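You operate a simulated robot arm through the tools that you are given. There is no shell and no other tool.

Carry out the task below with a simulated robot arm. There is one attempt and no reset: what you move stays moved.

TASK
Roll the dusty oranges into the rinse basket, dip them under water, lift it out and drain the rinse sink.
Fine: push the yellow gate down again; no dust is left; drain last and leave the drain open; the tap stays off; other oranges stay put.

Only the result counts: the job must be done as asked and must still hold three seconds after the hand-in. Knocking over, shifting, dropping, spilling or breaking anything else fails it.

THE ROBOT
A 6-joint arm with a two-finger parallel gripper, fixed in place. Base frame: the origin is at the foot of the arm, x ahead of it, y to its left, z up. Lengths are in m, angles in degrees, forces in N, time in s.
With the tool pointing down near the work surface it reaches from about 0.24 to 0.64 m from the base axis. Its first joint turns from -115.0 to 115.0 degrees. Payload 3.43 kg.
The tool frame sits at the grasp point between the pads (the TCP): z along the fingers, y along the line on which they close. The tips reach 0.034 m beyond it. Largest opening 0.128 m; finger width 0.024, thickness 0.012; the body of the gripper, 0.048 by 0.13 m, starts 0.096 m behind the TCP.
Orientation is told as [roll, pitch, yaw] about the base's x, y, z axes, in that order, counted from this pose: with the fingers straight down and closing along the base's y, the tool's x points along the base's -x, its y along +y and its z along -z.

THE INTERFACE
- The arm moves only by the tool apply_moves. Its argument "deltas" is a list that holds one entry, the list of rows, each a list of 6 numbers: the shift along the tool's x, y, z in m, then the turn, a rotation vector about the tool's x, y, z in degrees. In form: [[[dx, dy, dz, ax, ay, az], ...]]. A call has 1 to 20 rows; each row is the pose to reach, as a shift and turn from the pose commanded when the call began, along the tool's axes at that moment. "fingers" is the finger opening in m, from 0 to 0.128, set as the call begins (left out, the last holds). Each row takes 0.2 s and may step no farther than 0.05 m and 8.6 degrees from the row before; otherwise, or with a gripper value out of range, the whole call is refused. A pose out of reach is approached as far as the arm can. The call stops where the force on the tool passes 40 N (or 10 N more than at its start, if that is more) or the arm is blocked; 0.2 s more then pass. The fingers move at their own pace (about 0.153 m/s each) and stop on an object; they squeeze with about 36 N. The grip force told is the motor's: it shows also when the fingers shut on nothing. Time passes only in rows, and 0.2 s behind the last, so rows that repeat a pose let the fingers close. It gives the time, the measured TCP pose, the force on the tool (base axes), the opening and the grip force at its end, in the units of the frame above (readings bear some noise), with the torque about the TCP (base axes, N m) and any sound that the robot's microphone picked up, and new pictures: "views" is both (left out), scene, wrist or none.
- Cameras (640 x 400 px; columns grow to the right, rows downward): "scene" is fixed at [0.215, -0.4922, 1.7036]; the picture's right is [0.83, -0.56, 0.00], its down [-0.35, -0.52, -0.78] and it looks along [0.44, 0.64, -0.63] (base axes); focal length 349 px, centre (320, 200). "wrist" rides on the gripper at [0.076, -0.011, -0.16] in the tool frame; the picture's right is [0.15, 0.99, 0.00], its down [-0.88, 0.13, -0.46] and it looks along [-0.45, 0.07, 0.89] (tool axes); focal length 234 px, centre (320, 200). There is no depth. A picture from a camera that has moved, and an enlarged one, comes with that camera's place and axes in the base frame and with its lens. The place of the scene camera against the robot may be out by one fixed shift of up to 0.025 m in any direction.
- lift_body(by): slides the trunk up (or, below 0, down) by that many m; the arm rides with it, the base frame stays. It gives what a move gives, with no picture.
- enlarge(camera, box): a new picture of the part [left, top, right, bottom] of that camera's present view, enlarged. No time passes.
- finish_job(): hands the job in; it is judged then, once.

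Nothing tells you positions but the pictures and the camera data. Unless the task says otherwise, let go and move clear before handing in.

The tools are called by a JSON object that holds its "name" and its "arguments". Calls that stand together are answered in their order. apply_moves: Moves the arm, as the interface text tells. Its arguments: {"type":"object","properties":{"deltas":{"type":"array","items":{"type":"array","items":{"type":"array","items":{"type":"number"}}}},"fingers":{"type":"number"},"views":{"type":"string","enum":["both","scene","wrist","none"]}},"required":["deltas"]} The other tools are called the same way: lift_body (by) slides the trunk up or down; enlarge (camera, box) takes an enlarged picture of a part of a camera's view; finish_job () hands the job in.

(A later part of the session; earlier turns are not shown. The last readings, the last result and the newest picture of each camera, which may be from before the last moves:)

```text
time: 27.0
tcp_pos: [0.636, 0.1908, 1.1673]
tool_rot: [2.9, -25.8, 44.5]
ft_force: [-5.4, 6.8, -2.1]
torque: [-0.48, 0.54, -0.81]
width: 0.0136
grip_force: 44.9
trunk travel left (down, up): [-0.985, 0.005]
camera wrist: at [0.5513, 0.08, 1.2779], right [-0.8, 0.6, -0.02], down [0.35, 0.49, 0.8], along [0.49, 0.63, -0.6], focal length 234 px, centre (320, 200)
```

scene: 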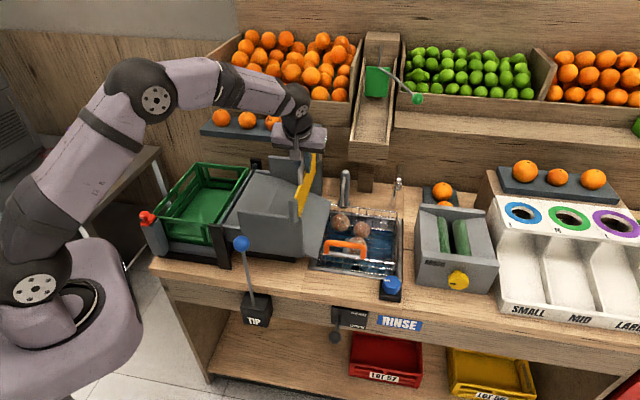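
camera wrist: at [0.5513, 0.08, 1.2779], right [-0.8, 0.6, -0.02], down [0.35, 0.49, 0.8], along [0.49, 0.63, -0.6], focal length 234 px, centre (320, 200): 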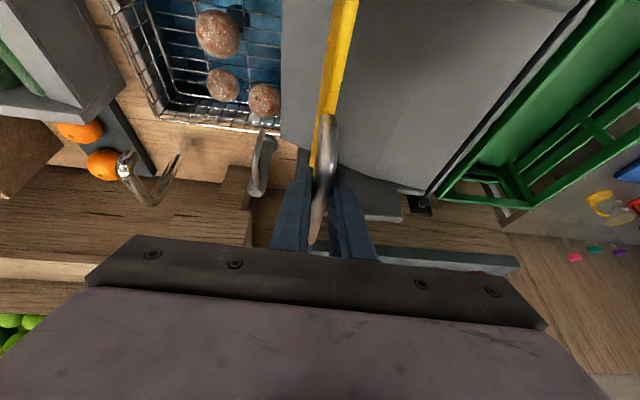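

All three oranges are in the basket. Now I push the gate back down to where it was.

{"name": "apply_moves", "arguments": {"deltas": [[[0.008, 0, 0.0164, 0, 1.5, 0], [0.0158, 0, 0.0328, 0, 3, 0], [0.0238, 0, 0.0491, 0, 4.5, 0], [0.0317, 0, 0.0655, 0, 6, 0], [0.0396, 0, 0.0819, 0, 7.5, 0], [0.0405, 0, 0.0837, 0, 7.5, 0], [0.0405, 0, 0.0837, 0, 7.5, 0]]]}}

```text
time: 28.6
tcp_pos: [0.6354, 0.1916, 1.0764]
tool_rot: [2.6, -18.6, 44.8]
ft_force: [7.8, 0.3, 13.9]
torque: [-0.81, 0.82, -0.66]
width: 0.0134
grip_force: 44.9
trunk travel left (down, up): [-0.985, 0.005]
camera wrist: at [0.5622, 0.0908, 1.2024], right [-0.81, 0.59, 0.0], down [0.41, 0.56, 0.72], along [0.43, 0.58, -0.7], focal length 234 px, centre (320, 200)
```

scene: 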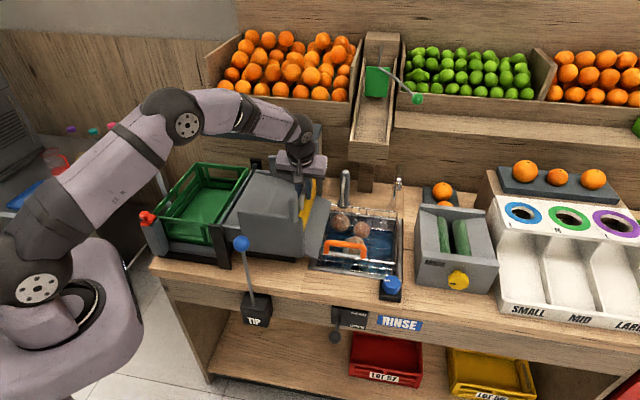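
wrist: 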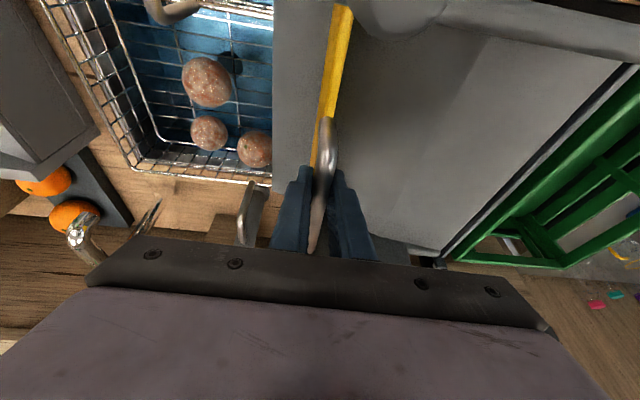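

The gate meets its stop with a light press (14 N). I'll open the fingers and rise clear.

{"name": "apply_moves", "arguments": {"deltas": [[[0, 0, 0, 0, 0, 0], [0, 0, 0, 0, 0, 0], [-0.0064, 0, -0.019, 0, 0, 0], [-0.0128, 0, -0.038, 0, 0, 0], [-0.0191, 0, -0.057, 0, 0, 0], [0.009, 0, -0.086, 0, 0, 0], [0.037, 0, -0.115, 0, 0, 0]]], "fingers": 0.06}}

{"name": "enlarge", "arguments": {"camera": "wrist", "box": [140, 0, 420, 220]}}

{"name": "enlarge", "arguments": {"camera": "scene", "box": [230, 160, 410, 290]}}

```text
time: 30.2
tcp_pos: [0.5867, 0.1376, 1.1733]
tool_rot: [2.8, -18.3, 44.8]
ft_force: [0.2, -0.1, -0.3]
torque: [0.03, 0.03, 0.01]
width: 0.0599
grip_force: 0.0
trunk travel left (down, up): [-0.985, 0.005]
camera wrist: at [0.5131, 0.037, 1.2997], right [-0.81, 0.59, 0.0], down [0.41, 0.56, 0.71], along [0.42, 0.58, -0.7], focal length 234 px, centre (320, 200)
```

scene: 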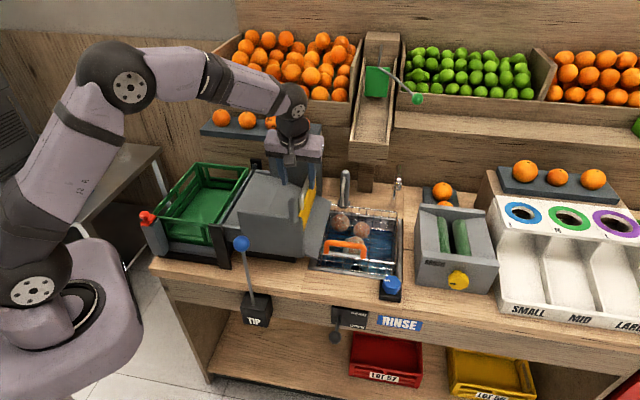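
wrist: 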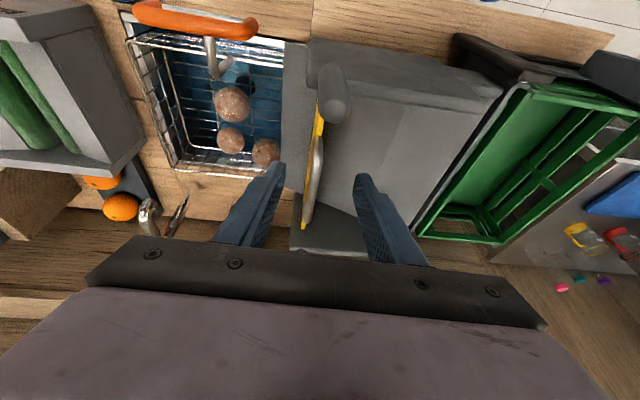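

```text
1.82 times, centred on (280, 110) of wrist
camera zoom: at [0.5131, 0.037, 1.2997], right [-0.81, 0.59, 0.0], down [0.41, 0.56, 0.71], along [0.42, 0.58, -0.7], focal length 426 px, centre (393, 364)
```

zoom: 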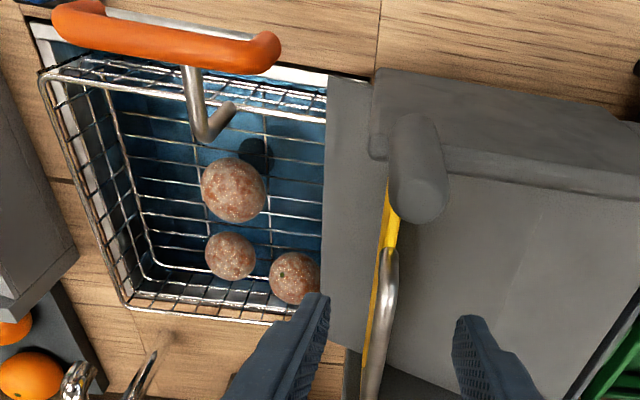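

```text
3.08 times, centred on (320, 225) of scene
camera zoom: at [0.215, -0.4922, 1.7036], right [0.83, -0.56, 0.0], down [-0.35, -0.52, -0.78], along [0.44, 0.64, -0.63], focal length 1074 px, centre (320, 123)
```

zoom: 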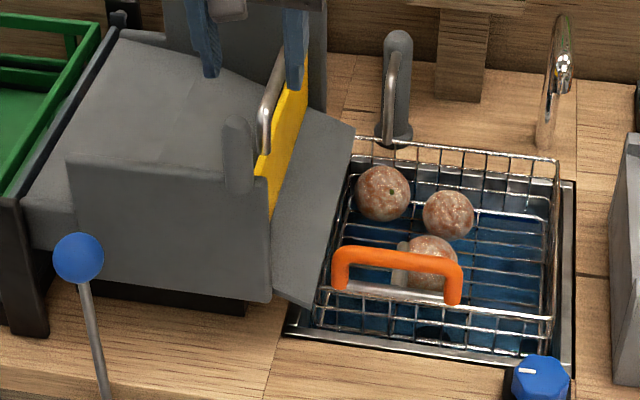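

The gate is fully down and all three oranges are in the basket. Next I back off toward the robot and upright the wrist, before turning it to grip the basket handle across its bar.

{"name": "apply_moves", "arguments": {"deltas": [[[0.0266, -0.0075, -0.0088, 0, 4.5, 0], [0.0532, -0.015, -0.0176, 0, 9, 0], [0.0797, -0.0225, -0.0264, 0, 13.5, 0], [0.1063, -0.03, -0.0352, 0, 18, 0], [0.1063, -0.03, -0.0352, 0, 18, 0]]], "fingers": 0.05, "views": "scene"}}

```text
time: 31.4
tcp_pos: [0.5241, 0.0575, 1.1448]
tool_rot: [6.5, -11.3, 45.0]
ft_force: [-0.4, -1.2, -0.2]
torque: [0.0, 0.03, 0.01]
width: 0.0498
grip_force: 0.1
out of reach, approached as far as the arm can: row 1, 2, 3, 4, 5
trunk travel left (down, up): [-0.985, 0.005]
```

scene: 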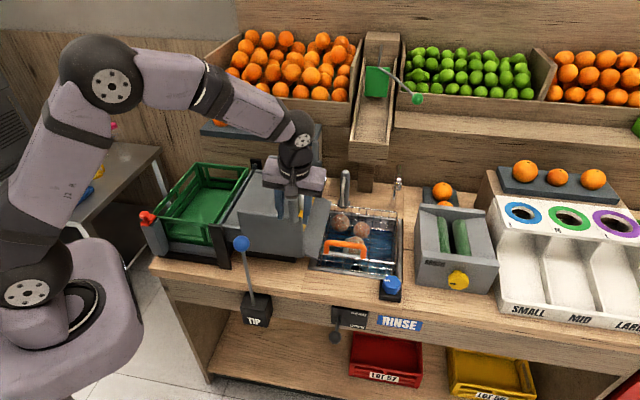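

In this arm posture the wrist must lean a little toward the back of the bench, which is fine for gripping. I'll spin the last joint by 90° so the fingers close across the basket handle, and move above it.

{"name": "apply_moves", "arguments": {"deltas": [[[0.0005, -0.0088, -0.003, 0, 0, 8.2], [0.0011, -0.0176, -0.006, 0, 0, 16.4], [0.0016, -0.0264, -0.009, 0, 0, 24.6], [0.0021, -0.0352, -0.0119, 0, 0, 32.8], [0.0027, -0.044, -0.0149, 0, 0, 41], [0.0032, -0.0529, -0.0179, 0, 0, 49.2], [0.0038, -0.0617, -0.0209, 0, 0, 57.4], [0.0043, -0.0705, -0.0239, 0, 0, 65.6], [0.0048, -0.0793, -0.0268, 0, 0, 73.8], [0.0054, -0.0881, -0.0298, 0, 0, 82], [0.0059, -0.0969, -0.0328, 0, 0, 90], [0.0059, -0.0969, -0.0328, 0, 0, 90]]]}}

```text
time: 34.0
tcp_pos: [0.4587, -0.1863, 1.1096]
tool_rot: [14.8, 4.5, -37.8]
ft_force: [0.2, 0.8, 0.4]
torque: [-0.01, -0.02, 0.0]
width: 0.0501
grip_force: 0.1
out of reach, approached as far as the arm can: row 6, 7, 8, 9, 10, 11, 12
trunk travel left (down, up): [-0.985, 0.005]
camera wrist: at [0.3762, -0.1885, 1.2652], right [0.49, 0.83, 0.26], down [0.73, -0.55, 0.4], along [0.48, 0.0, -0.88], focal length 234 px, centre (320, 200)
```

scene: 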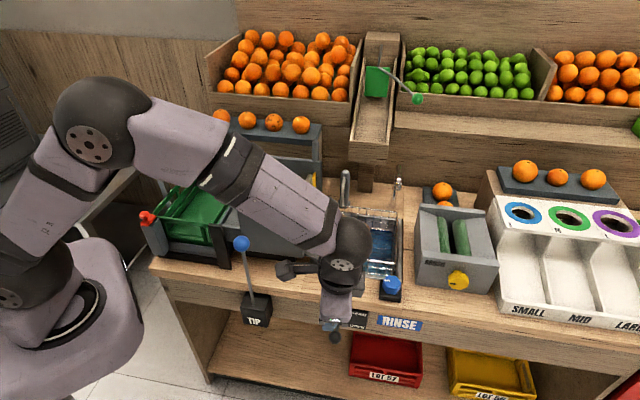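
wrist: 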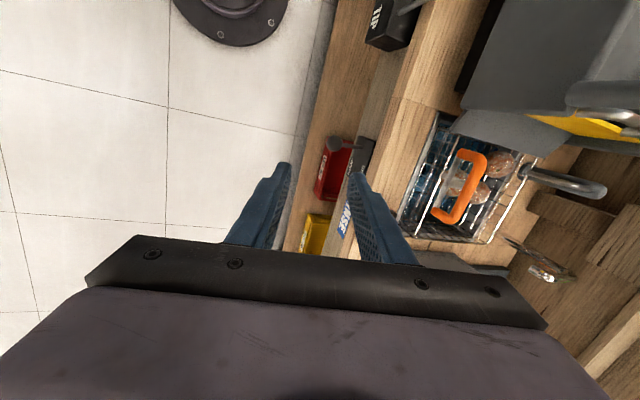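

The last joint hits its limit in this wrist posture, so I must unwind the wrist flip first. Over the free floor in front of the bench, I'll swing the tool outward to the left of the forearm, then over it and down through it; all at z>1.2 and clear of things.

{"name": "apply_moves", "arguments": {"deltas": [[[-0.0337, 0.0178, -0.0027, -3.79, -7.17, 0], [-0.0666, 0.0352, -0.0107, -7.57, -14.34, 0], [-0.0982, 0.0519, -0.0239, -11.36, -21.5, 0], [-0.1279, 0.0676, -0.042, -15.14, -28.7, 0], [-0.1553, 0.0821, -0.065, -18.93, -35.9, 0], [-0.1793, 0.0947, -0.0918, -22.7, -43.0, 0], [-0.1997, 0.1055, -0.1221, -26.5, -50.2, 0], [-0.1997, 0.1055, -0.1221, -26.5, -50.2, 0]]], "views": "scene"}}

```text
time: 35.8
tcp_pos: [0.6581, -0.259, 1.2347]
tool_rot: [51.9, -37.9, -65.7]
ft_force: [-1.1, 0.1, -0.2]
torque: [-0.03, -0.01, 0.02]
width: 0.0501
grip_force: 0.0
trunk travel left (down, up): [-0.985, 0.005]
```

scene: 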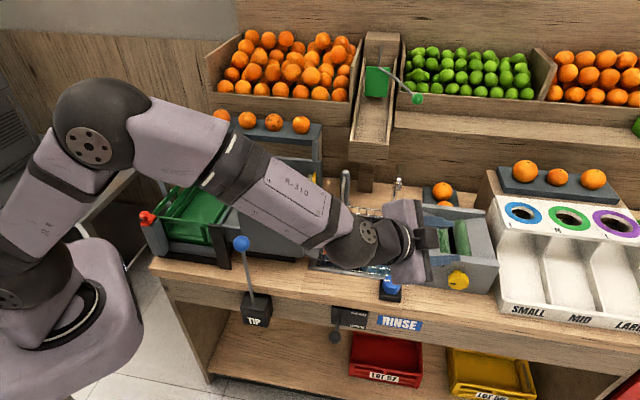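

That went as planned, and the forearm label is coming back on top. Next: swing the tool above the forearm direction.

{"name": "apply_moves", "arguments": {"deltas": [[[-0.0352, -0.0121, -0.0026, 2.58, -7.5, 0], [-0.0697, -0.024, -0.0103, 5.15, -15.0, 0], [-0.103, -0.0354, -0.023, 7.73, -22.5, 0], [-0.1342, -0.0461, -0.0403, 10.3, -30.0, 0], [-0.1342, -0.0461, -0.0403, 10.3, -30.0, 0]]], "views": "scene"}}

```text
time: 37.0
tcp_pos: [0.6482, -0.3876, 1.3088]
tool_rot: [68.9, -53.4, -103.3]
ft_force: [0.2, -0.1, 0.0]
torque: [0.0, 0.02, -0.05]
width: 0.0501
grip_force: 0.1
trunk travel left (down, up): [-0.985, 0.005]
```

scene: 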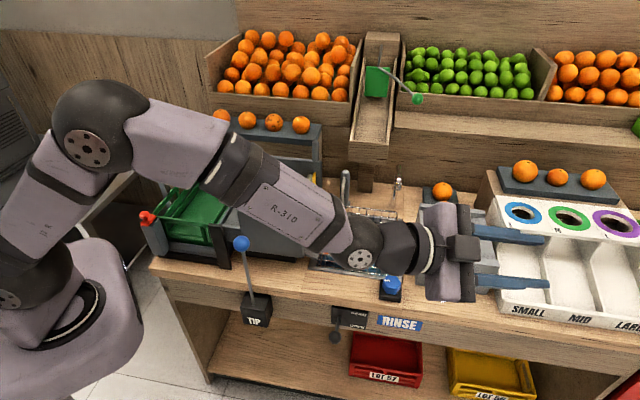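

The tool is now above the forearm line with the label facing as at the start. Now straight down through the forearm line.

{"name": "apply_moves", "arguments": {"deltas": [[[0.0322, -0.0223, -0.0029, 4.75, 6.87, 0], [0.0638, -0.0441, -0.0114, 9.5, 13.74, 0], [0.094, -0.065, -0.0254, 14.24, 20.6, 0], [0.1223, -0.0845, -0.0446, 19, 27.5, 0], [0.1479, -0.1022, -0.0686, 23.7, 34.3, 0], [0.1704, -0.1178, -0.0968, 28.5, 41.2, 0], [0.1704, -0.1178, -0.0968, 28.5, 41.2, 0]]], "views": "scene"}}

```text
time: 38.6
tcp_pos: [0.5124, -0.3379, 1.1232]
tool_rot: [21.6, -26.7, -69.6]
ft_force: [-0.3, 0.3, 0.5]
torque: [-0.03, -0.01, -0.02]
width: 0.0498
grip_force: 0.0
out of reach, approached as far as the arm can: row 4, 5, 6, 7
trunk travel left (down, up): [-0.985, 0.005]
```

scene: 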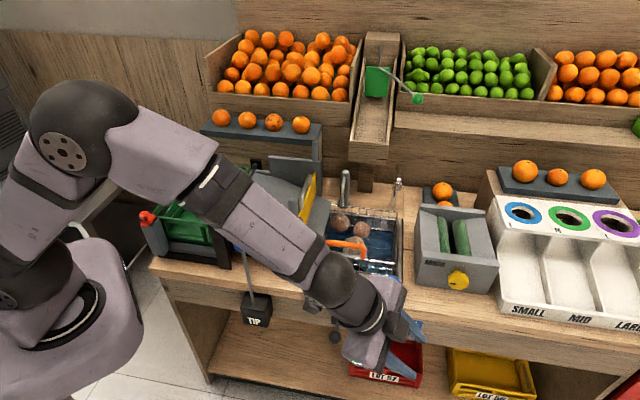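

The wrist rolled back to the wrong side while crossing. It now sits on a joint limit, which I can use: crossing upward just right of the forearm line from here should land on the good side.

{"name": "apply_moves", "arguments": {"deltas": [[[-0.0391, 0.0024, -0.0029, -0.52, -8.32, 0], [-0.0774, 0.0048, -0.0114, -1.03, -16.6, 0], [-0.1139, 0.0071, -0.0253, -1.55, -24.95, 0], [-0.1483, 0.0092, -0.0446, -2.07, -33.3, 0], [-0.1792, 0.0111, -0.0684, -2.59, -41.6, 0], [-0.1792, 0.0111, -0.0684, -2.59, -41.6, 0]]], "views": "scene"}}

```text
time: 40.0
tcp_pos: [0.5446, -0.4657, 1.2678]
tool_rot: [49.2, -62.0, -103.1]
ft_force: [-0.2, 0.1, 0.5]
torque: [-0.01, 0.0, 0.01]
width: 0.0498
grip_force: 0.0
out of reach, approached as far as the arm can: row 2
trunk travel left (down, up): [-0.985, 0.005]
```

scene: 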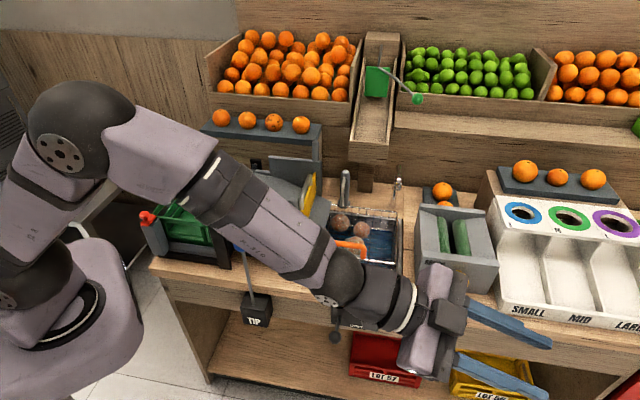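

Let me look at the forearm label to see which way the wrist is rolled.

{"name": "enlarge", "arguments": {"camera": "scene", "box": [170, 130, 480, 340]}}

```text
1.90 times, centred on (325, 235) of scene
camera zoom: at [0.215, -0.4922, 1.7036], right [0.83, -0.56, 0.0], down [-0.35, -0.52, -0.78], along [0.44, 0.64, -0.63], focal length 665 px, centre (310, 133)
```

zoom: 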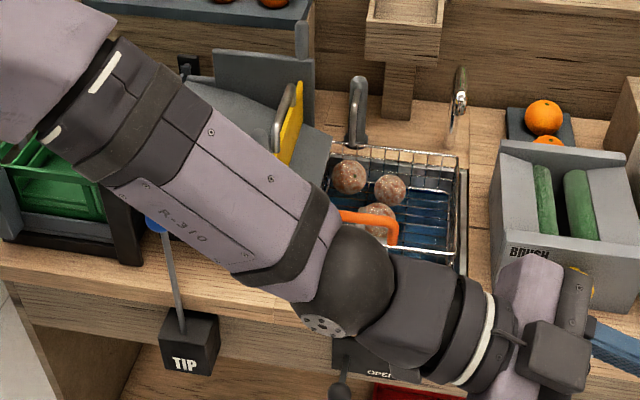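

I can't tell for sure; the test is to swing down around the right side. If no limit shows up, the wrist is on its good side.

{"name": "apply_moves", "arguments": {"deltas": [[[0.0169, -0.0268, -0.0019, 5.71, 3.6, 0], [0.0337, -0.0533, -0.0075, 11.4, 7.2, 0], [0.0499, -0.079, -0.0167, 17.1, 10.8, 0], [0.0655, -0.1036, -0.0294, 22.8, 14.4, 0], [0.0655, -0.1036, -0.0294, 22.8, 14.4, 0]]], "views": "scene"}}

```text
time: 41.2
tcp_pos: [0.4529, -0.4677, 1.1792]
tool_rot: [15.0, -49.6, -89.6]
ft_force: [0.5, -0.3, -0.2]
torque: [0.04, -0.01, 0.01]
width: 0.0499
grip_force: 0.0
trunk travel left (down, up): [-0.985, 0.005]
```

scene: 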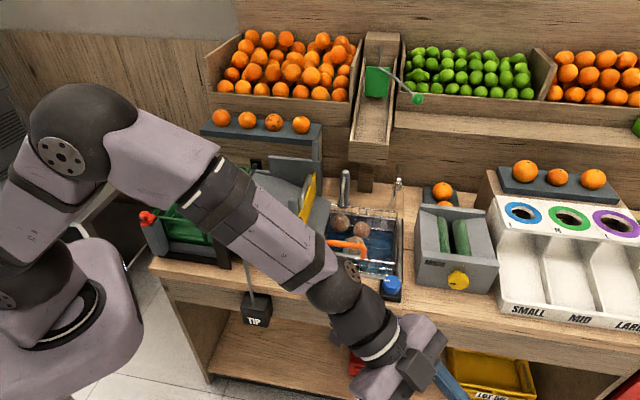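

Continuing downward to test for the limit.

{"name": "apply_moves", "arguments": {"deltas": [[[0.0338, -0.0023, -0.0021, 0.5, 7.19, 0], [0.067, -0.0046, -0.0085, 1.0, 14.4, 0], [0.0992, -0.0069, -0.019, 1.5, 21.6, 0], [0.1298, -0.009, -0.0334, 2.0, 28.7, 0], [0.1584, -0.011, -0.0516, 2.5, 35.9, 0], [0.1845, -0.0128, -0.0732, 3.0, 43.1, 0], [0.1845, -0.0128, -0.0732, 3.0, 43.1, 0]]], "views": "scene"}}

```text
time: 42.8
tcp_pos: [0.4238, -0.3083, 1.0773]
tool_rot: [6.7, -16.0, -81.5]
ft_force: [-0.5, -0.1, -0.2]
torque: [0.04, 0.01, -0.01]
width: 0.0498
grip_force: 0.0
out of reach, approached as far as the arm can: row 5, 6, 7
trunk travel left (down, up): [-0.985, 0.005]
```

scene: 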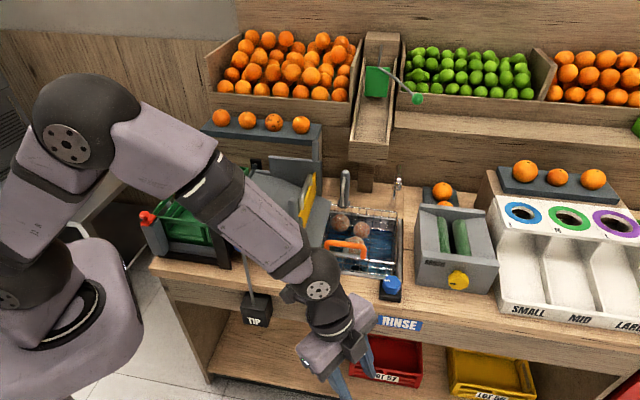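

This side leans the tool to the right, which is exactly what allows fingers across the basket handle (yaw −45°, leaning along the bench). So I'll use it as is and travel to a hover point near the basket handle.

{"name": "apply_moves", "arguments": {"deltas": [[[0.0282, 0.0252, -0.0114, -0.47, 0.01, -3.88], [0.0564, 0.0505, -0.0227, -0.93, 0.02, -7.76], [0.0847, 0.0757, -0.0341, -1.4, 0.03, -11.6], [0.1129, 0.1009, -0.0454, -1.87, 0.04, -15.5], [0.1411, 0.1262, -0.0568, -2.33, 0.05, -19.4], [0.1693, 0.1514, -0.0681, -2.8, 0.06, -23.3], [0.1976, 0.1766, -0.0795, -3.27, 0.08, -27.1], [0.2258, 0.2019, -0.0908, -3.73, 0.09, -31.0], [0.254, 0.2271, -0.1022, -4.2, 0.1, -34.9], [0.254, 0.2271, -0.1022, -4.2, 0.1, -34.9]]]}}

```text
time: 45.0
tcp_pos: [0.5959, 0.0011, 1.1333]
tool_rot: [0.1, -18.0, -45.0]
ft_force: [-0.3, -0.4, 0.4]
torque: [0.03, 0.02, 0.01]
width: 0.05
grip_force: 0.0
trunk travel left (down, up): [-0.985, 0.005]
camera wrist: at [0.5015, 0.0795, 1.2604], right [0.6, 0.8, -0.04], down [0.58, -0.4, 0.71], along [0.55, -0.45, -0.71], focal length 234 px, centre (320, 200)
```

scene: 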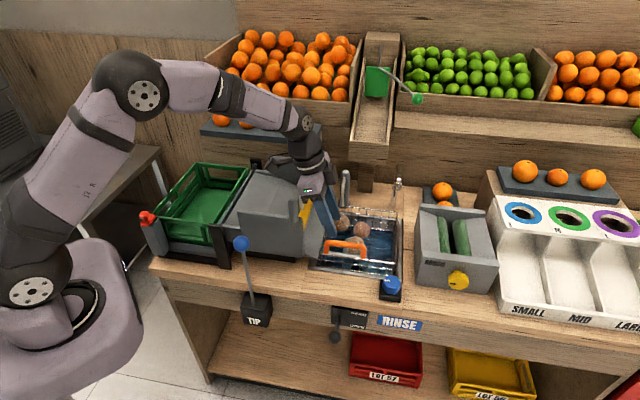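
wrist: 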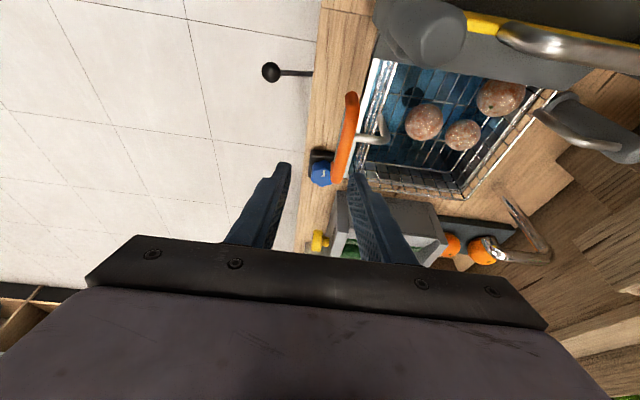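

The wrist reached this pose exactly. The handle's crossbar runs at q≈0.450 from p≈0.39 to 0.50, z≈1.016; I'll grip it a little off its middle to avoid the steel arm behind it. First hover closer.

{"name": "apply_moves", "arguments": {"deltas": [[[0.009, 0.014, 0.023, 0, 0, 0], [0.0183, 0.028, 0.0466, 0, 0, 0], [0.0183, 0.028, 0.0466, 0, 0, 0]]], "fingers": 0.06}}

{"name": "enlarge", "arguments": {"camera": "wrist", "box": [220, 40, 440, 240]}}

```text
time: 45.8
tcp_pos: [0.6148, 0.0212, 1.0802]
tool_rot: [0.1, -18.0, -45.2]
ft_force: [-1.0, 0.7, -0.5]
torque: [0.0, -0.01, -0.02]
width: 0.0601
grip_force: 0.1
trunk travel left (down, up): [-0.985, 0.005]
camera wrist: at [0.5197, 0.0994, 1.2077], right [0.6, 0.8, -0.04], down [0.58, -0.4, 0.71], along [0.55, -0.45, -0.71], focal length 234 px, centre (320, 200)
```

scene: 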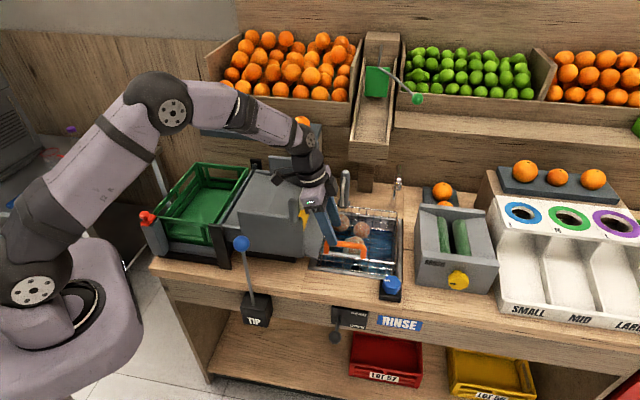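
wrist: 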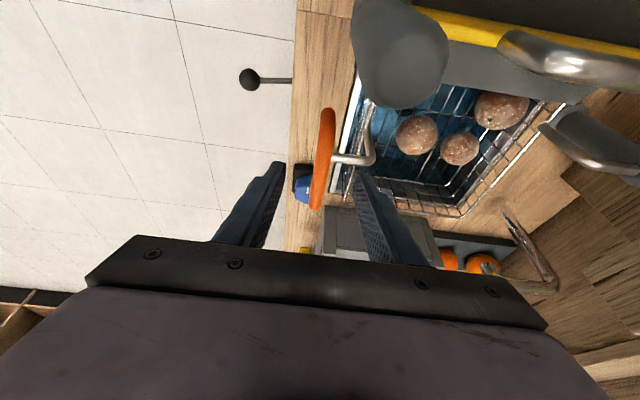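

```text
2.00 times, centred on (330, 140) of wrist
camera zoom: at [0.5197, 0.0994, 1.2077], right [0.6, 0.8, -0.04], down [0.58, -0.4, 0.71], along [0.55, -0.45, -0.71], focal length 468 px, centre (300, 320)
```

zoom: 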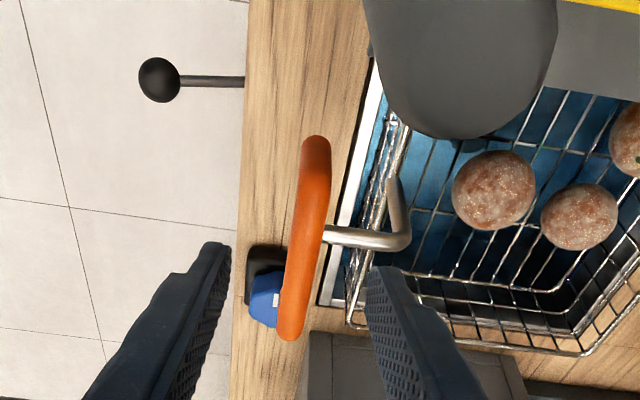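

The gate's front post is close to the wrist camera's path, so I'll grip the other half of the handle (p≈0.468), away from the post, then descend.

{"name": "apply_moves", "arguments": {"deltas": [[[-0.0228, 0.0005, 0.0074, 0, 0, 0], [-0.0456, 0.001, 0.0148, 0, 0, 0], [-0.0392, 0.001, 0.0345, 0, 0, 0], [-0.0328, 0.001, 0.0541, 0, 0, 0], [-0.0264, 0.001, 0.0738, 0, 0, 0], [-0.0264, 0.001, 0.0738, 0, 0, 0]]]}}

{"name": "enlarge", "arguments": {"camera": "wrist", "box": [220, 40, 440, 240]}}

{"name": "enlarge", "arguments": {"camera": "scene", "box": [280, 150, 420, 290]}}

```text
time: 47.2
tcp_pos: [0.6473, -0.011, 1.0187]
tool_rot: [0.1, -17.9, -45.0]
ft_force: [0.8, 0.5, -0.4]
torque: [0.0, -0.01, 0.03]
width: 0.0602
grip_force: 0.0
trunk travel left (down, up): [-0.985, 0.005]
camera wrist: at [0.5526, 0.0664, 1.1458], right [0.6, 0.8, -0.04], down [0.58, -0.4, 0.71], along [0.55, -0.45, -0.71], focal length 234 px, centre (320, 200)
```

scene: 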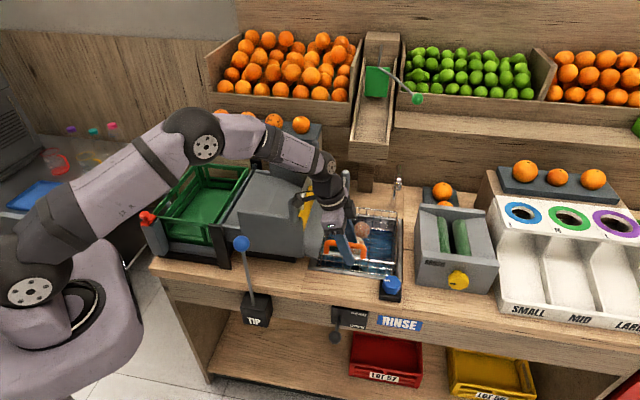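
wrist: 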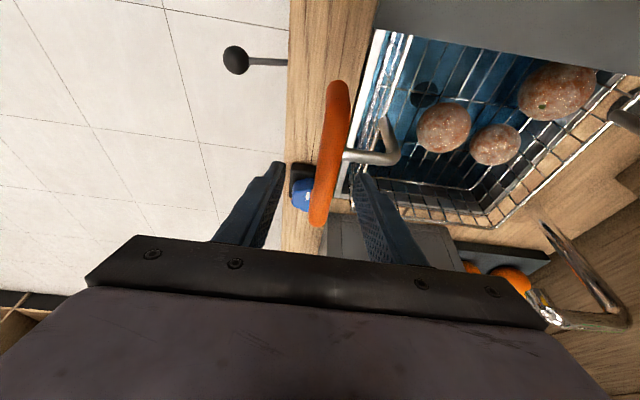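

```text
2.00 times, centred on (330, 140) of wrist
camera zoom: at [0.5526, 0.0664, 1.1458], right [0.6, 0.8, -0.04], down [0.58, -0.4, 0.71], along [0.55, -0.45, -0.71], focal length 468 px, centre (300, 320)
```

zoom: 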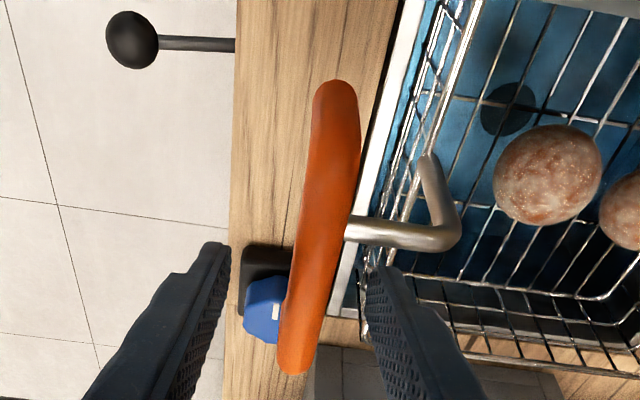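

```text
2.86 times, centred on (350, 220) of scene
camera zoom: at [0.215, -0.4922, 1.7036], right [0.83, -0.56, 0.0], down [-0.35, -0.52, -0.78], along [0.44, 0.64, -0.63], focal length 998 px, centre (234, 143)
```

zoom: 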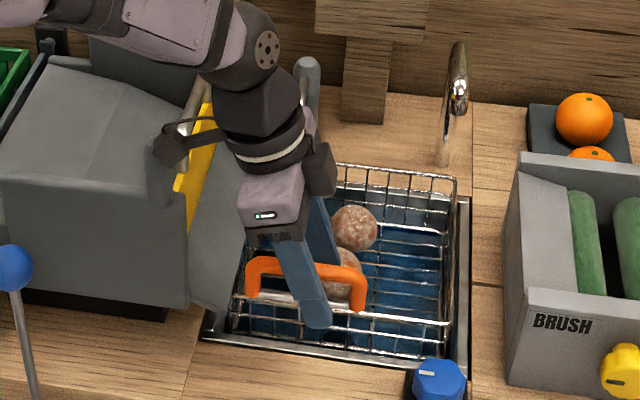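

The crossbar sits right between the pads. I'll go down a touch more and close.

{"name": "apply_moves", "arguments": {"deltas": [[[0.0019, 0, 0.0057, 0, 0, 0], [0.0019, 0, 0.0057, 0, 0, 0]]], "views": "none"}}

{"name": "apply_moves", "arguments": {"deltas": [[[0, 0, 0, 0, 0, 0], [0, 0, 0, 0, 0, 0], [0, 0, 0, 0, 0, 0]]], "fingers": 0}}

{"name": "enlarge", "arguments": {"camera": "wrist", "box": [220, 40, 440, 240]}}

```text
time: 47.8
tcp_pos: [0.6473, -0.01, 1.0119]
tool_rot: [0.1, -18.0, -45.0]
ft_force: [-0.1, 1.1, -0.3]
torque: [0.01, 0.0, 0.0]
width: 0.0602
grip_force: 0.1
trunk travel left (down, up): [-0.985, 0.005]
```

```text
time: 48.6
tcp_pos: [0.6483, -0.0092, 1.0133]
tool_rot: [0.1, -18.0, -45.1]
ft_force: [2.7, 3.9, -0.2]
torque: [0.1, 0.03, 0.08]
width: 0.0155
grip_force: 44.8
trunk travel left (down, up): [-0.985, 0.005]
camera wrist: at [0.5542, 0.0679, 1.1402], right [0.6, 0.8, -0.04], down [0.58, -0.4, 0.71], along [0.55, -0.45, -0.71], focal length 234 px, centre (320, 200)
```

scene: 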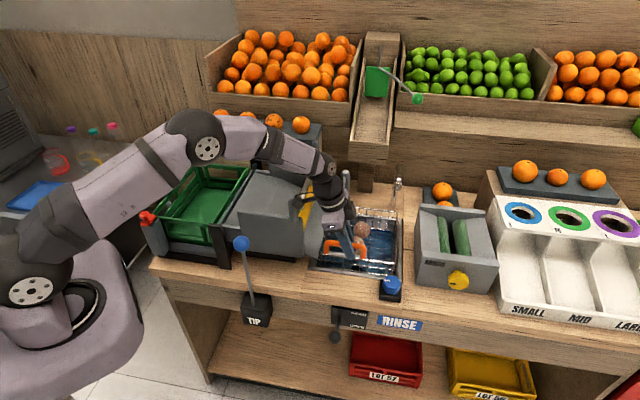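
wrist: 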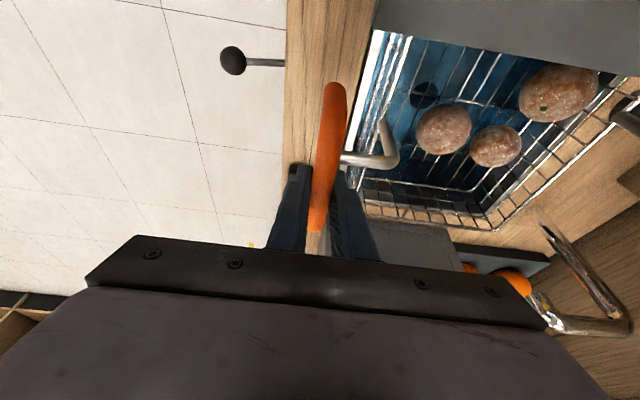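

```text
2.00 times, centred on (330, 140) of wrist
camera zoom: at [0.5542, 0.0679, 1.1402], right [0.6, 0.8, -0.04], down [0.58, -0.4, 0.71], along [0.55, -0.45, -0.71], focal length 468 px, centre (300, 320)
```

zoom: 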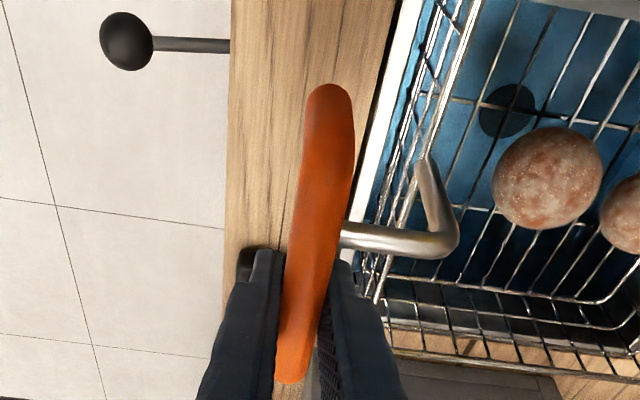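

The handle is gripped (15.5 mm). Now I test gently downwards for the dip.

{"name": "apply_moves", "arguments": {"deltas": [[[0.0019, 0, 0.0057, 0, 0, 0], [0.0037, 0, 0.0114, 0, 0, 0], [0.0037, 0, 0.0114, 0, 0, 0]]]}}

```text
time: 49.4
tcp_pos: [0.6486, -0.0099, 1.0012]
tool_rot: [0.1, -18.1, -45.0]
ft_force: [2.9, 4.2, 5.7]
torque: [-0.93, -0.96, 0.07]
width: 0.0157
grip_force: 45.0
trunk travel left (down, up): [-0.985, 0.005]
camera wrist: at [0.554, 0.0679, 1.1291], right [0.6, 0.8, -0.04], down [0.58, -0.4, 0.71], along [0.55, -0.45, -0.71], focal length 234 px, centre (320, 200)
```

scene: 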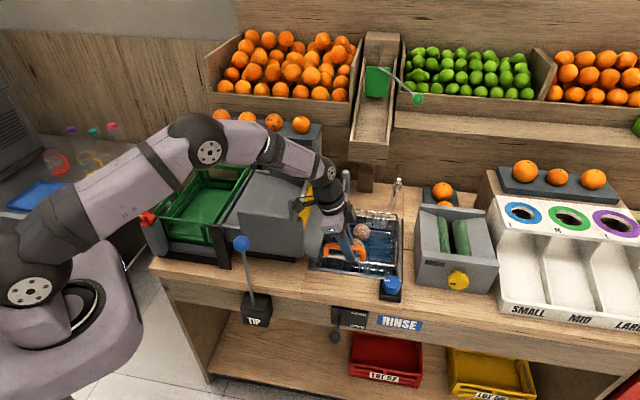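
wrist: 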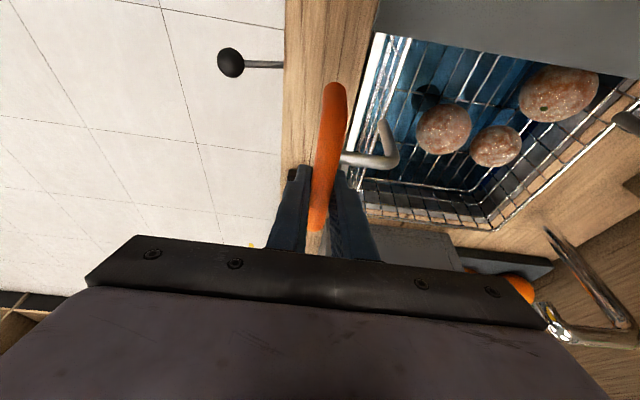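

The basket slides down with a light resistance (~6 N). I'll keep lowering in small steps.

{"name": "apply_moves", "arguments": {"deltas": [[[0.0031, 0, 0.0095, 0, 0, 0], [0.0062, 0, 0.019, 0, 0, 0], [0.0093, 0, 0.0285, 0, 0, 0], [0.0093, 0, 0.0285, 0, 0, 0]]]}}

```text
time: 50.4
tcp_pos: [0.6489, -0.0096, 0.9729]
tool_rot: [0.2, -18.0, -45.2]
ft_force: [7.8, 1.1, 7.1]
torque: [-0.78, -0.88, -0.06]
width: 0.0155
grip_force: 44.7
trunk travel left (down, up): [-0.985, 0.005]
camera wrist: at [0.554, 0.0679, 1.1001], right [0.6, 0.8, -0.04], down [0.58, -0.4, 0.71], along [0.55, -0.45, -0.71], focal length 234 px, centre (320, 200)
```

scene: 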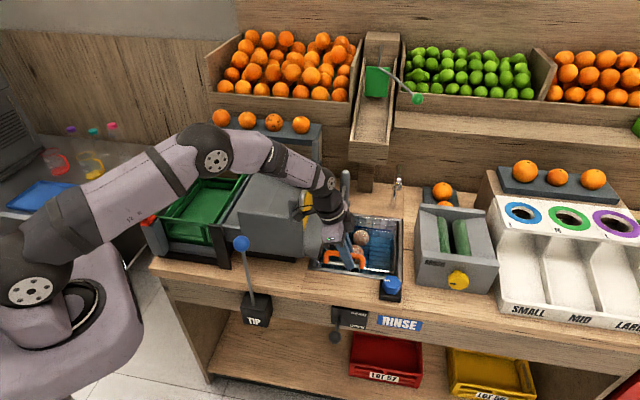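
wrist: 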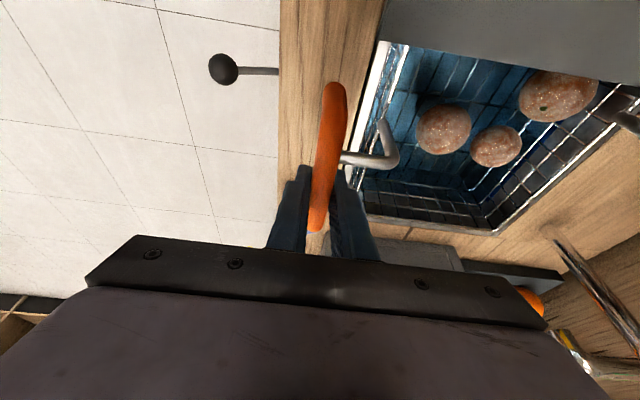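

Still sliding smoothly, with the oranges nearing the water. Continue down.

{"name": "apply_moves", "arguments": {"deltas": [[[0.0031, 0, 0.0095, 0, 0, 0], [0.0062, 0, 0.019, 0, 0, 0], [0.0062, 0, 0.019, 0, 0, 0]]]}}

{"name": "enlarge", "arguments": {"camera": "wrist", "box": [300, 0, 640, 260]}}

{"name": "enlarge", "arguments": {"camera": "scene", "box": [260, 150, 420, 290]}}

```text
time: 51.2
tcp_pos: [0.648, -0.0092, 0.9509]
tool_rot: [0.1, -18.1, -45.0]
ft_force: [11.0, -1.4, 7.5]
torque: [-0.91, -0.94, -0.1]
width: 0.0155
grip_force: 45.1
trunk travel left (down, up): [-0.985, 0.005]
camera wrist: at [0.554, 0.0679, 1.0787], right [0.6, 0.8, -0.04], down [0.58, -0.4, 0.71], along [0.55, -0.45, -0.71], focal length 234 px, centre (320, 200)
```

scene: 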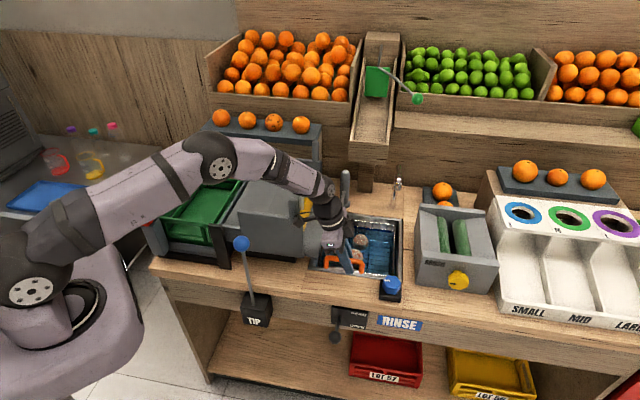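
wrist: 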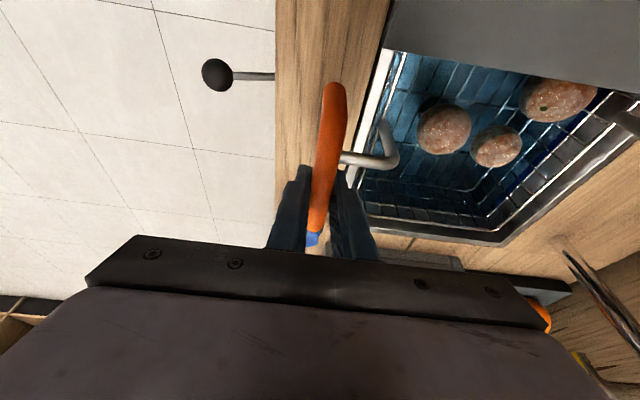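

```text
1.54 times, centred on (470, 130) of wrist
camera zoom: at [0.554, 0.0679, 1.0787], right [0.6, 0.8, -0.04], down [0.58, -0.4, 0.71], along [0.55, -0.45, -0.71], focal length 360 px, centre (89, 308)
```

zoom: 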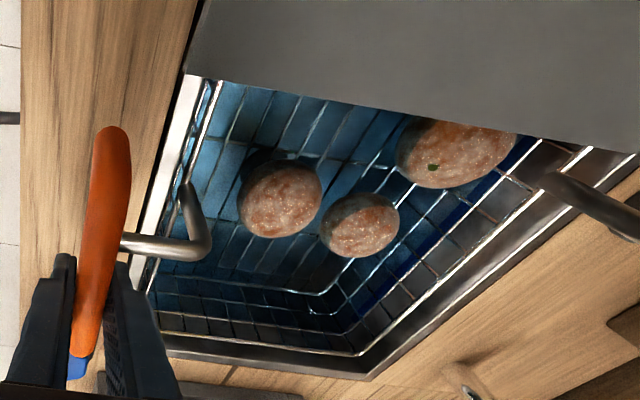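

```text
2.86 times, centred on (340, 220) of scene
camera zoom: at [0.215, -0.4922, 1.7036], right [0.83, -0.56, 0.0], down [-0.35, -0.52, -0.78], along [0.44, 0.64, -0.63], focal length 998 px, centre (263, 143)
```

zoom: 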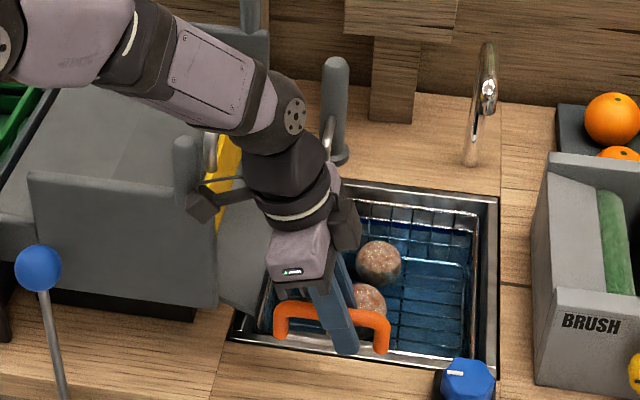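

The oranges are half under water. The sideways force grew to 11 N, so I'll check whether the wrist camera is near the gate post before going on.

{"name": "enlarge", "arguments": {"camera": "scene", "box": [285, 170, 375, 250]}}

```text
5.00 times, centred on (330, 210) of scene
camera zoom: at [0.215, -0.4922, 1.7036], right [0.83, -0.56, 0.0], down [-0.35, -0.52, -0.78], along [0.44, 0.64, -0.63], focal length 1746 px, centre (270, 150)
```

zoom: 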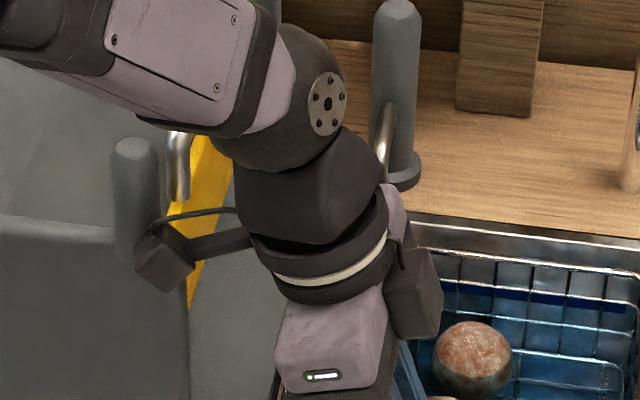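

The camera cube passes in front of the wall without contact: the torque about the TCP has not changed, so the side force comes from the basket's guide. I'll continue downward in small steps and shift slightly to relieve that force.

{"name": "apply_moves", "arguments": {"deltas": [[[0.0021, 0, 0.0098, 0, 0, 0], [0.0052, 0, 0.0193, 0, 0, 0], [0.0052, 0, 0.0193, 0, 0, 0]]]}}

{"name": "enlarge", "arguments": {"camera": "wrist", "box": [300, 0, 640, 260]}}

{"name": "enlarge", "arguments": {"camera": "scene", "box": [285, 170, 405, 290]}}

```text
time: 52.0
tcp_pos: [0.6487, -0.0089, 0.9313]
tool_rot: [-0.1, -17.8, -45.0]
ft_force: [5.8, 0.5, 6.0]
torque: [-0.71, -0.61, 0.1]
width: 0.0158
grip_force: 44.9
trunk travel left (down, up): [-0.985, 0.005]
camera wrist: at [0.5545, 0.0679, 1.0587], right [0.6, 0.8, -0.04], down [0.59, -0.4, 0.7], along [0.54, -0.45, -0.71], focal length 234 px, centre (320, 200)
```

scene: 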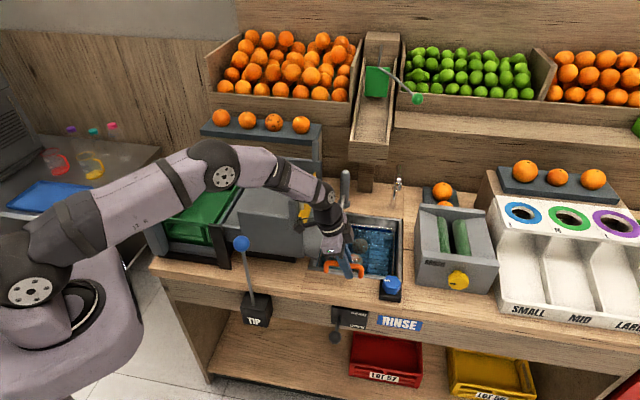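
wrist: 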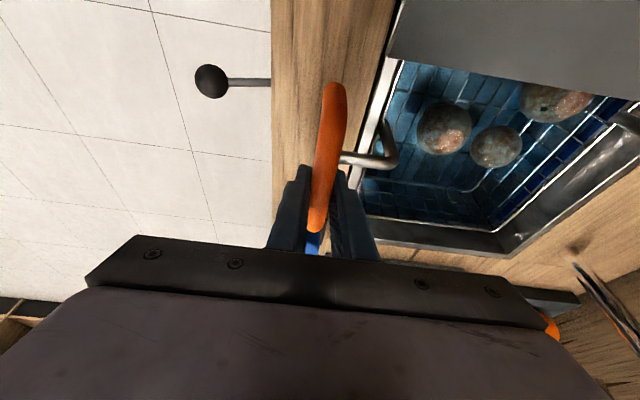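

```text
1.54 times, centred on (470, 130) of wrist
camera zoom: at [0.5545, 0.0679, 1.0587], right [0.6, 0.8, -0.04], down [0.59, -0.4, 0.7], along [0.54, -0.45, -0.71], focal length 360 px, centre (89, 308)
```

zoom: 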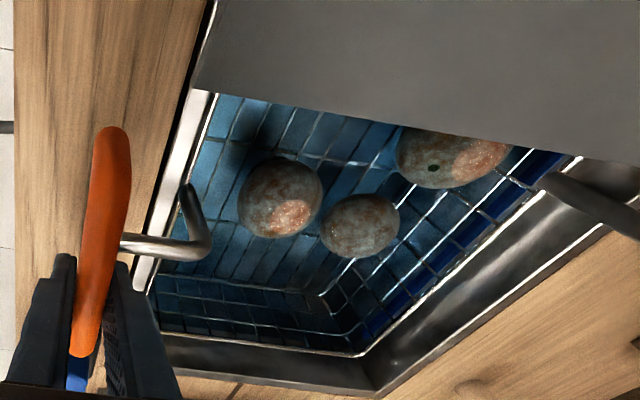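

```text
3.33 times, centred on (345, 230) of scene
camera zoom: at [0.215, -0.4922, 1.7036], right [0.83, -0.56, 0.0], down [-0.35, -0.52, -0.78], along [0.44, 0.64, -0.63], focal length 1164 px, centre (237, 100)
```

zoom: 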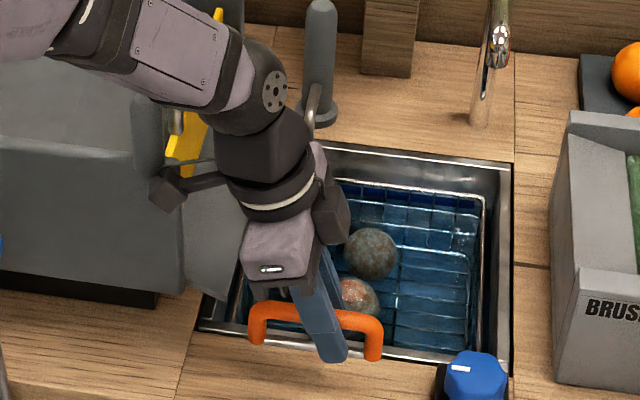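

The smaller orange is under; the tops of the others still show a little. A bit deeper, carefully (fingertips stay above the bench top).

{"name": "apply_moves", "arguments": {"deltas": [[[0.0025, 0, 0.0076, 0, 0, 0], [0.0043, 0, 0.0133, 0, 0, 0], [0.0043, 0, 0.0133, 0, 0, 0], [0.0043, 0, 0.0133, 0, 0, 0]]]}}

{"name": "enlarge", "arguments": {"camera": "wrist", "box": [300, 0, 640, 260]}}

{"name": "enlarge", "arguments": {"camera": "scene", "box": [285, 190, 405, 300]}}

```text
time: 53.0
tcp_pos: [0.6482, -0.0102, 0.9161]
tool_rot: [0.0, -17.8, -45.1]
ft_force: [0.8, 4.1, 5.2]
torque: [0.09, -0.12, -0.1]
width: 0.0157
grip_force: 45.3
trunk travel left (down, up): [-0.985, 0.005]
camera wrist: at [0.5545, 0.068, 1.0438], right [0.6, 0.8, -0.04], down [0.58, -0.4, 0.7], along [0.54, -0.45, -0.71], focal length 234 px, centre (320, 200)
```

scene: 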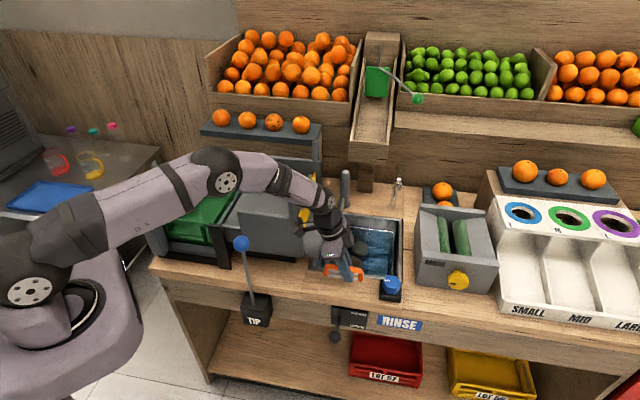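
wrist: 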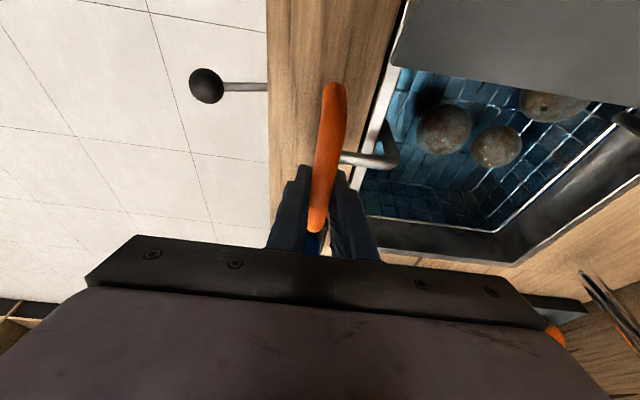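

```text
1.54 times, centred on (470, 130) of wrist
camera zoom: at [0.5545, 0.068, 1.0438], right [0.6, 0.8, -0.04], down [0.58, -0.4, 0.7], along [0.54, -0.45, -0.71], focal length 360 px, centre (89, 308)
```

zoom: 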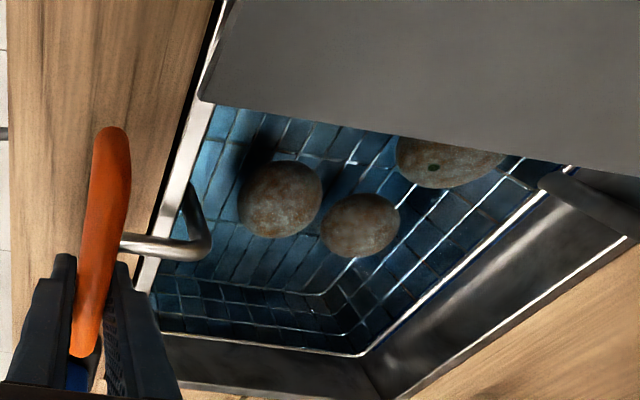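

```text
3.64 times, centred on (345, 245) of scene
camera zoom: at [0.215, -0.4922, 1.7036], right [0.83, -0.56, 0.0], down [-0.35, -0.52, -0.78], along [0.44, 0.64, -0.63], focal length 1270 px, centre (229, 36)
```

zoom: 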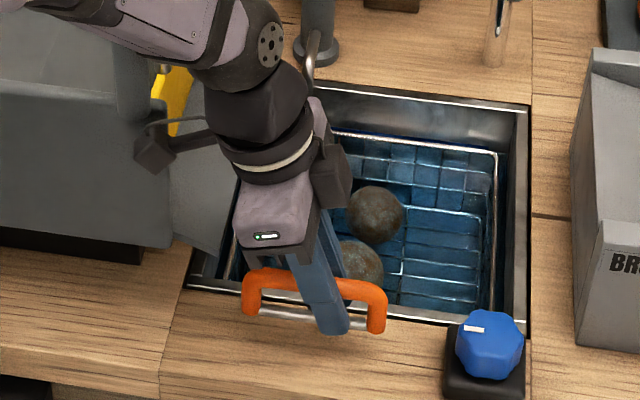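

All three oranges are under water now. I'll go a few millimetres deeper and hold to let the dust come off.

{"name": "apply_moves", "arguments": {"deltas": [[[0.0019, 0, 0.0057, 0, 0, 0], [0.0019, 0, 0.0057, 0, 0, 0], [0.0019, 0, 0.0057, 0, 0, 0], [0.0019, 0, 0.0057, 0, 0, 0], [0.0019, 0, 0.0057, 0, 0, 0], [0.0019, 0, 0.0057, 0, 0, 0], [0.0019, 0, 0.0057, 0, 0, 0], [0.0019, 0, 0.0057, 0, 0, 0], [0.0019, 0, 0.0057, 0, 0, 0], [0.0019, 0, 0.0057, 0, 0, 0], [0.0019, 0, 0.0057, 0, 0, 0], [0.0019, 0, 0.0057, 0, 0, 0]]]}}

{"name": "enlarge", "arguments": {"camera": "wrist", "box": [380, 0, 640, 240]}}

```text
time: 55.6
tcp_pos: [0.6468, -0.009, 0.9124]
tool_rot: [0.2, -18.1, -45.1]
ft_force: [4.4, 6.4, 14.5]
torque: [0.05, -0.04, -0.03]
width: 0.0158
grip_force: 45.1
trunk travel left (down, up): [-0.985, 0.005]
camera wrist: at [0.5539, 0.0679, 1.0396], right [0.6, 0.8, -0.04], down [0.58, -0.4, 0.71], along [0.55, -0.45, -0.71], focal length 234 px, centre (320, 200)
```

scene: 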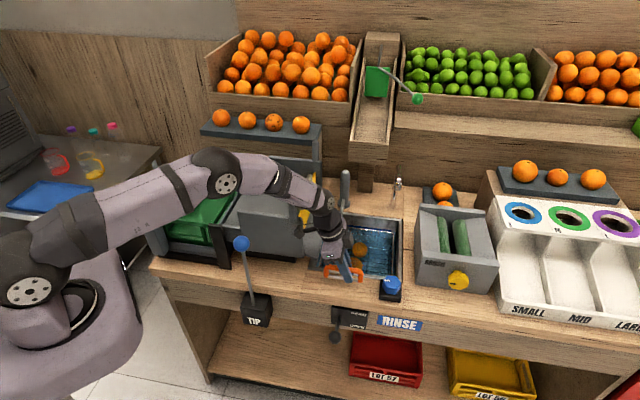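
wrist: 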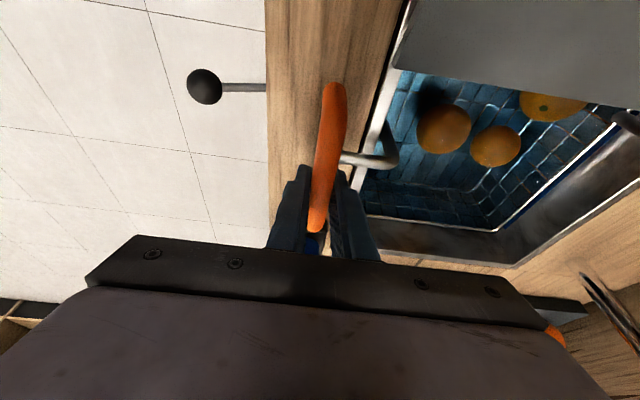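

```text
1.67 times, centred on (510, 120) of wrist
camera zoom: at [0.5539, 0.0679, 1.0396], right [0.6, 0.8, -0.04], down [0.58, -0.4, 0.71], along [0.55, -0.45, -0.71], focal length 390 px, centre (3, 333)
```

zoom: 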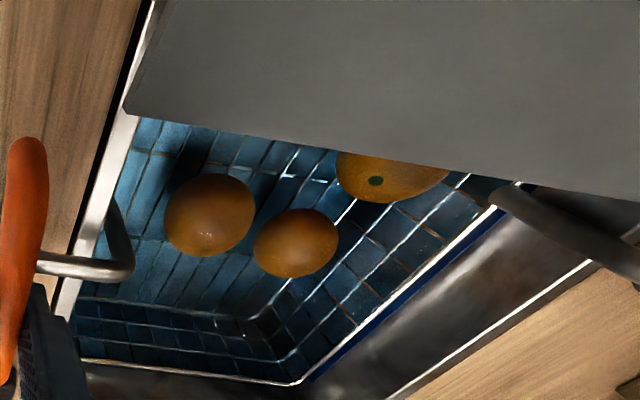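

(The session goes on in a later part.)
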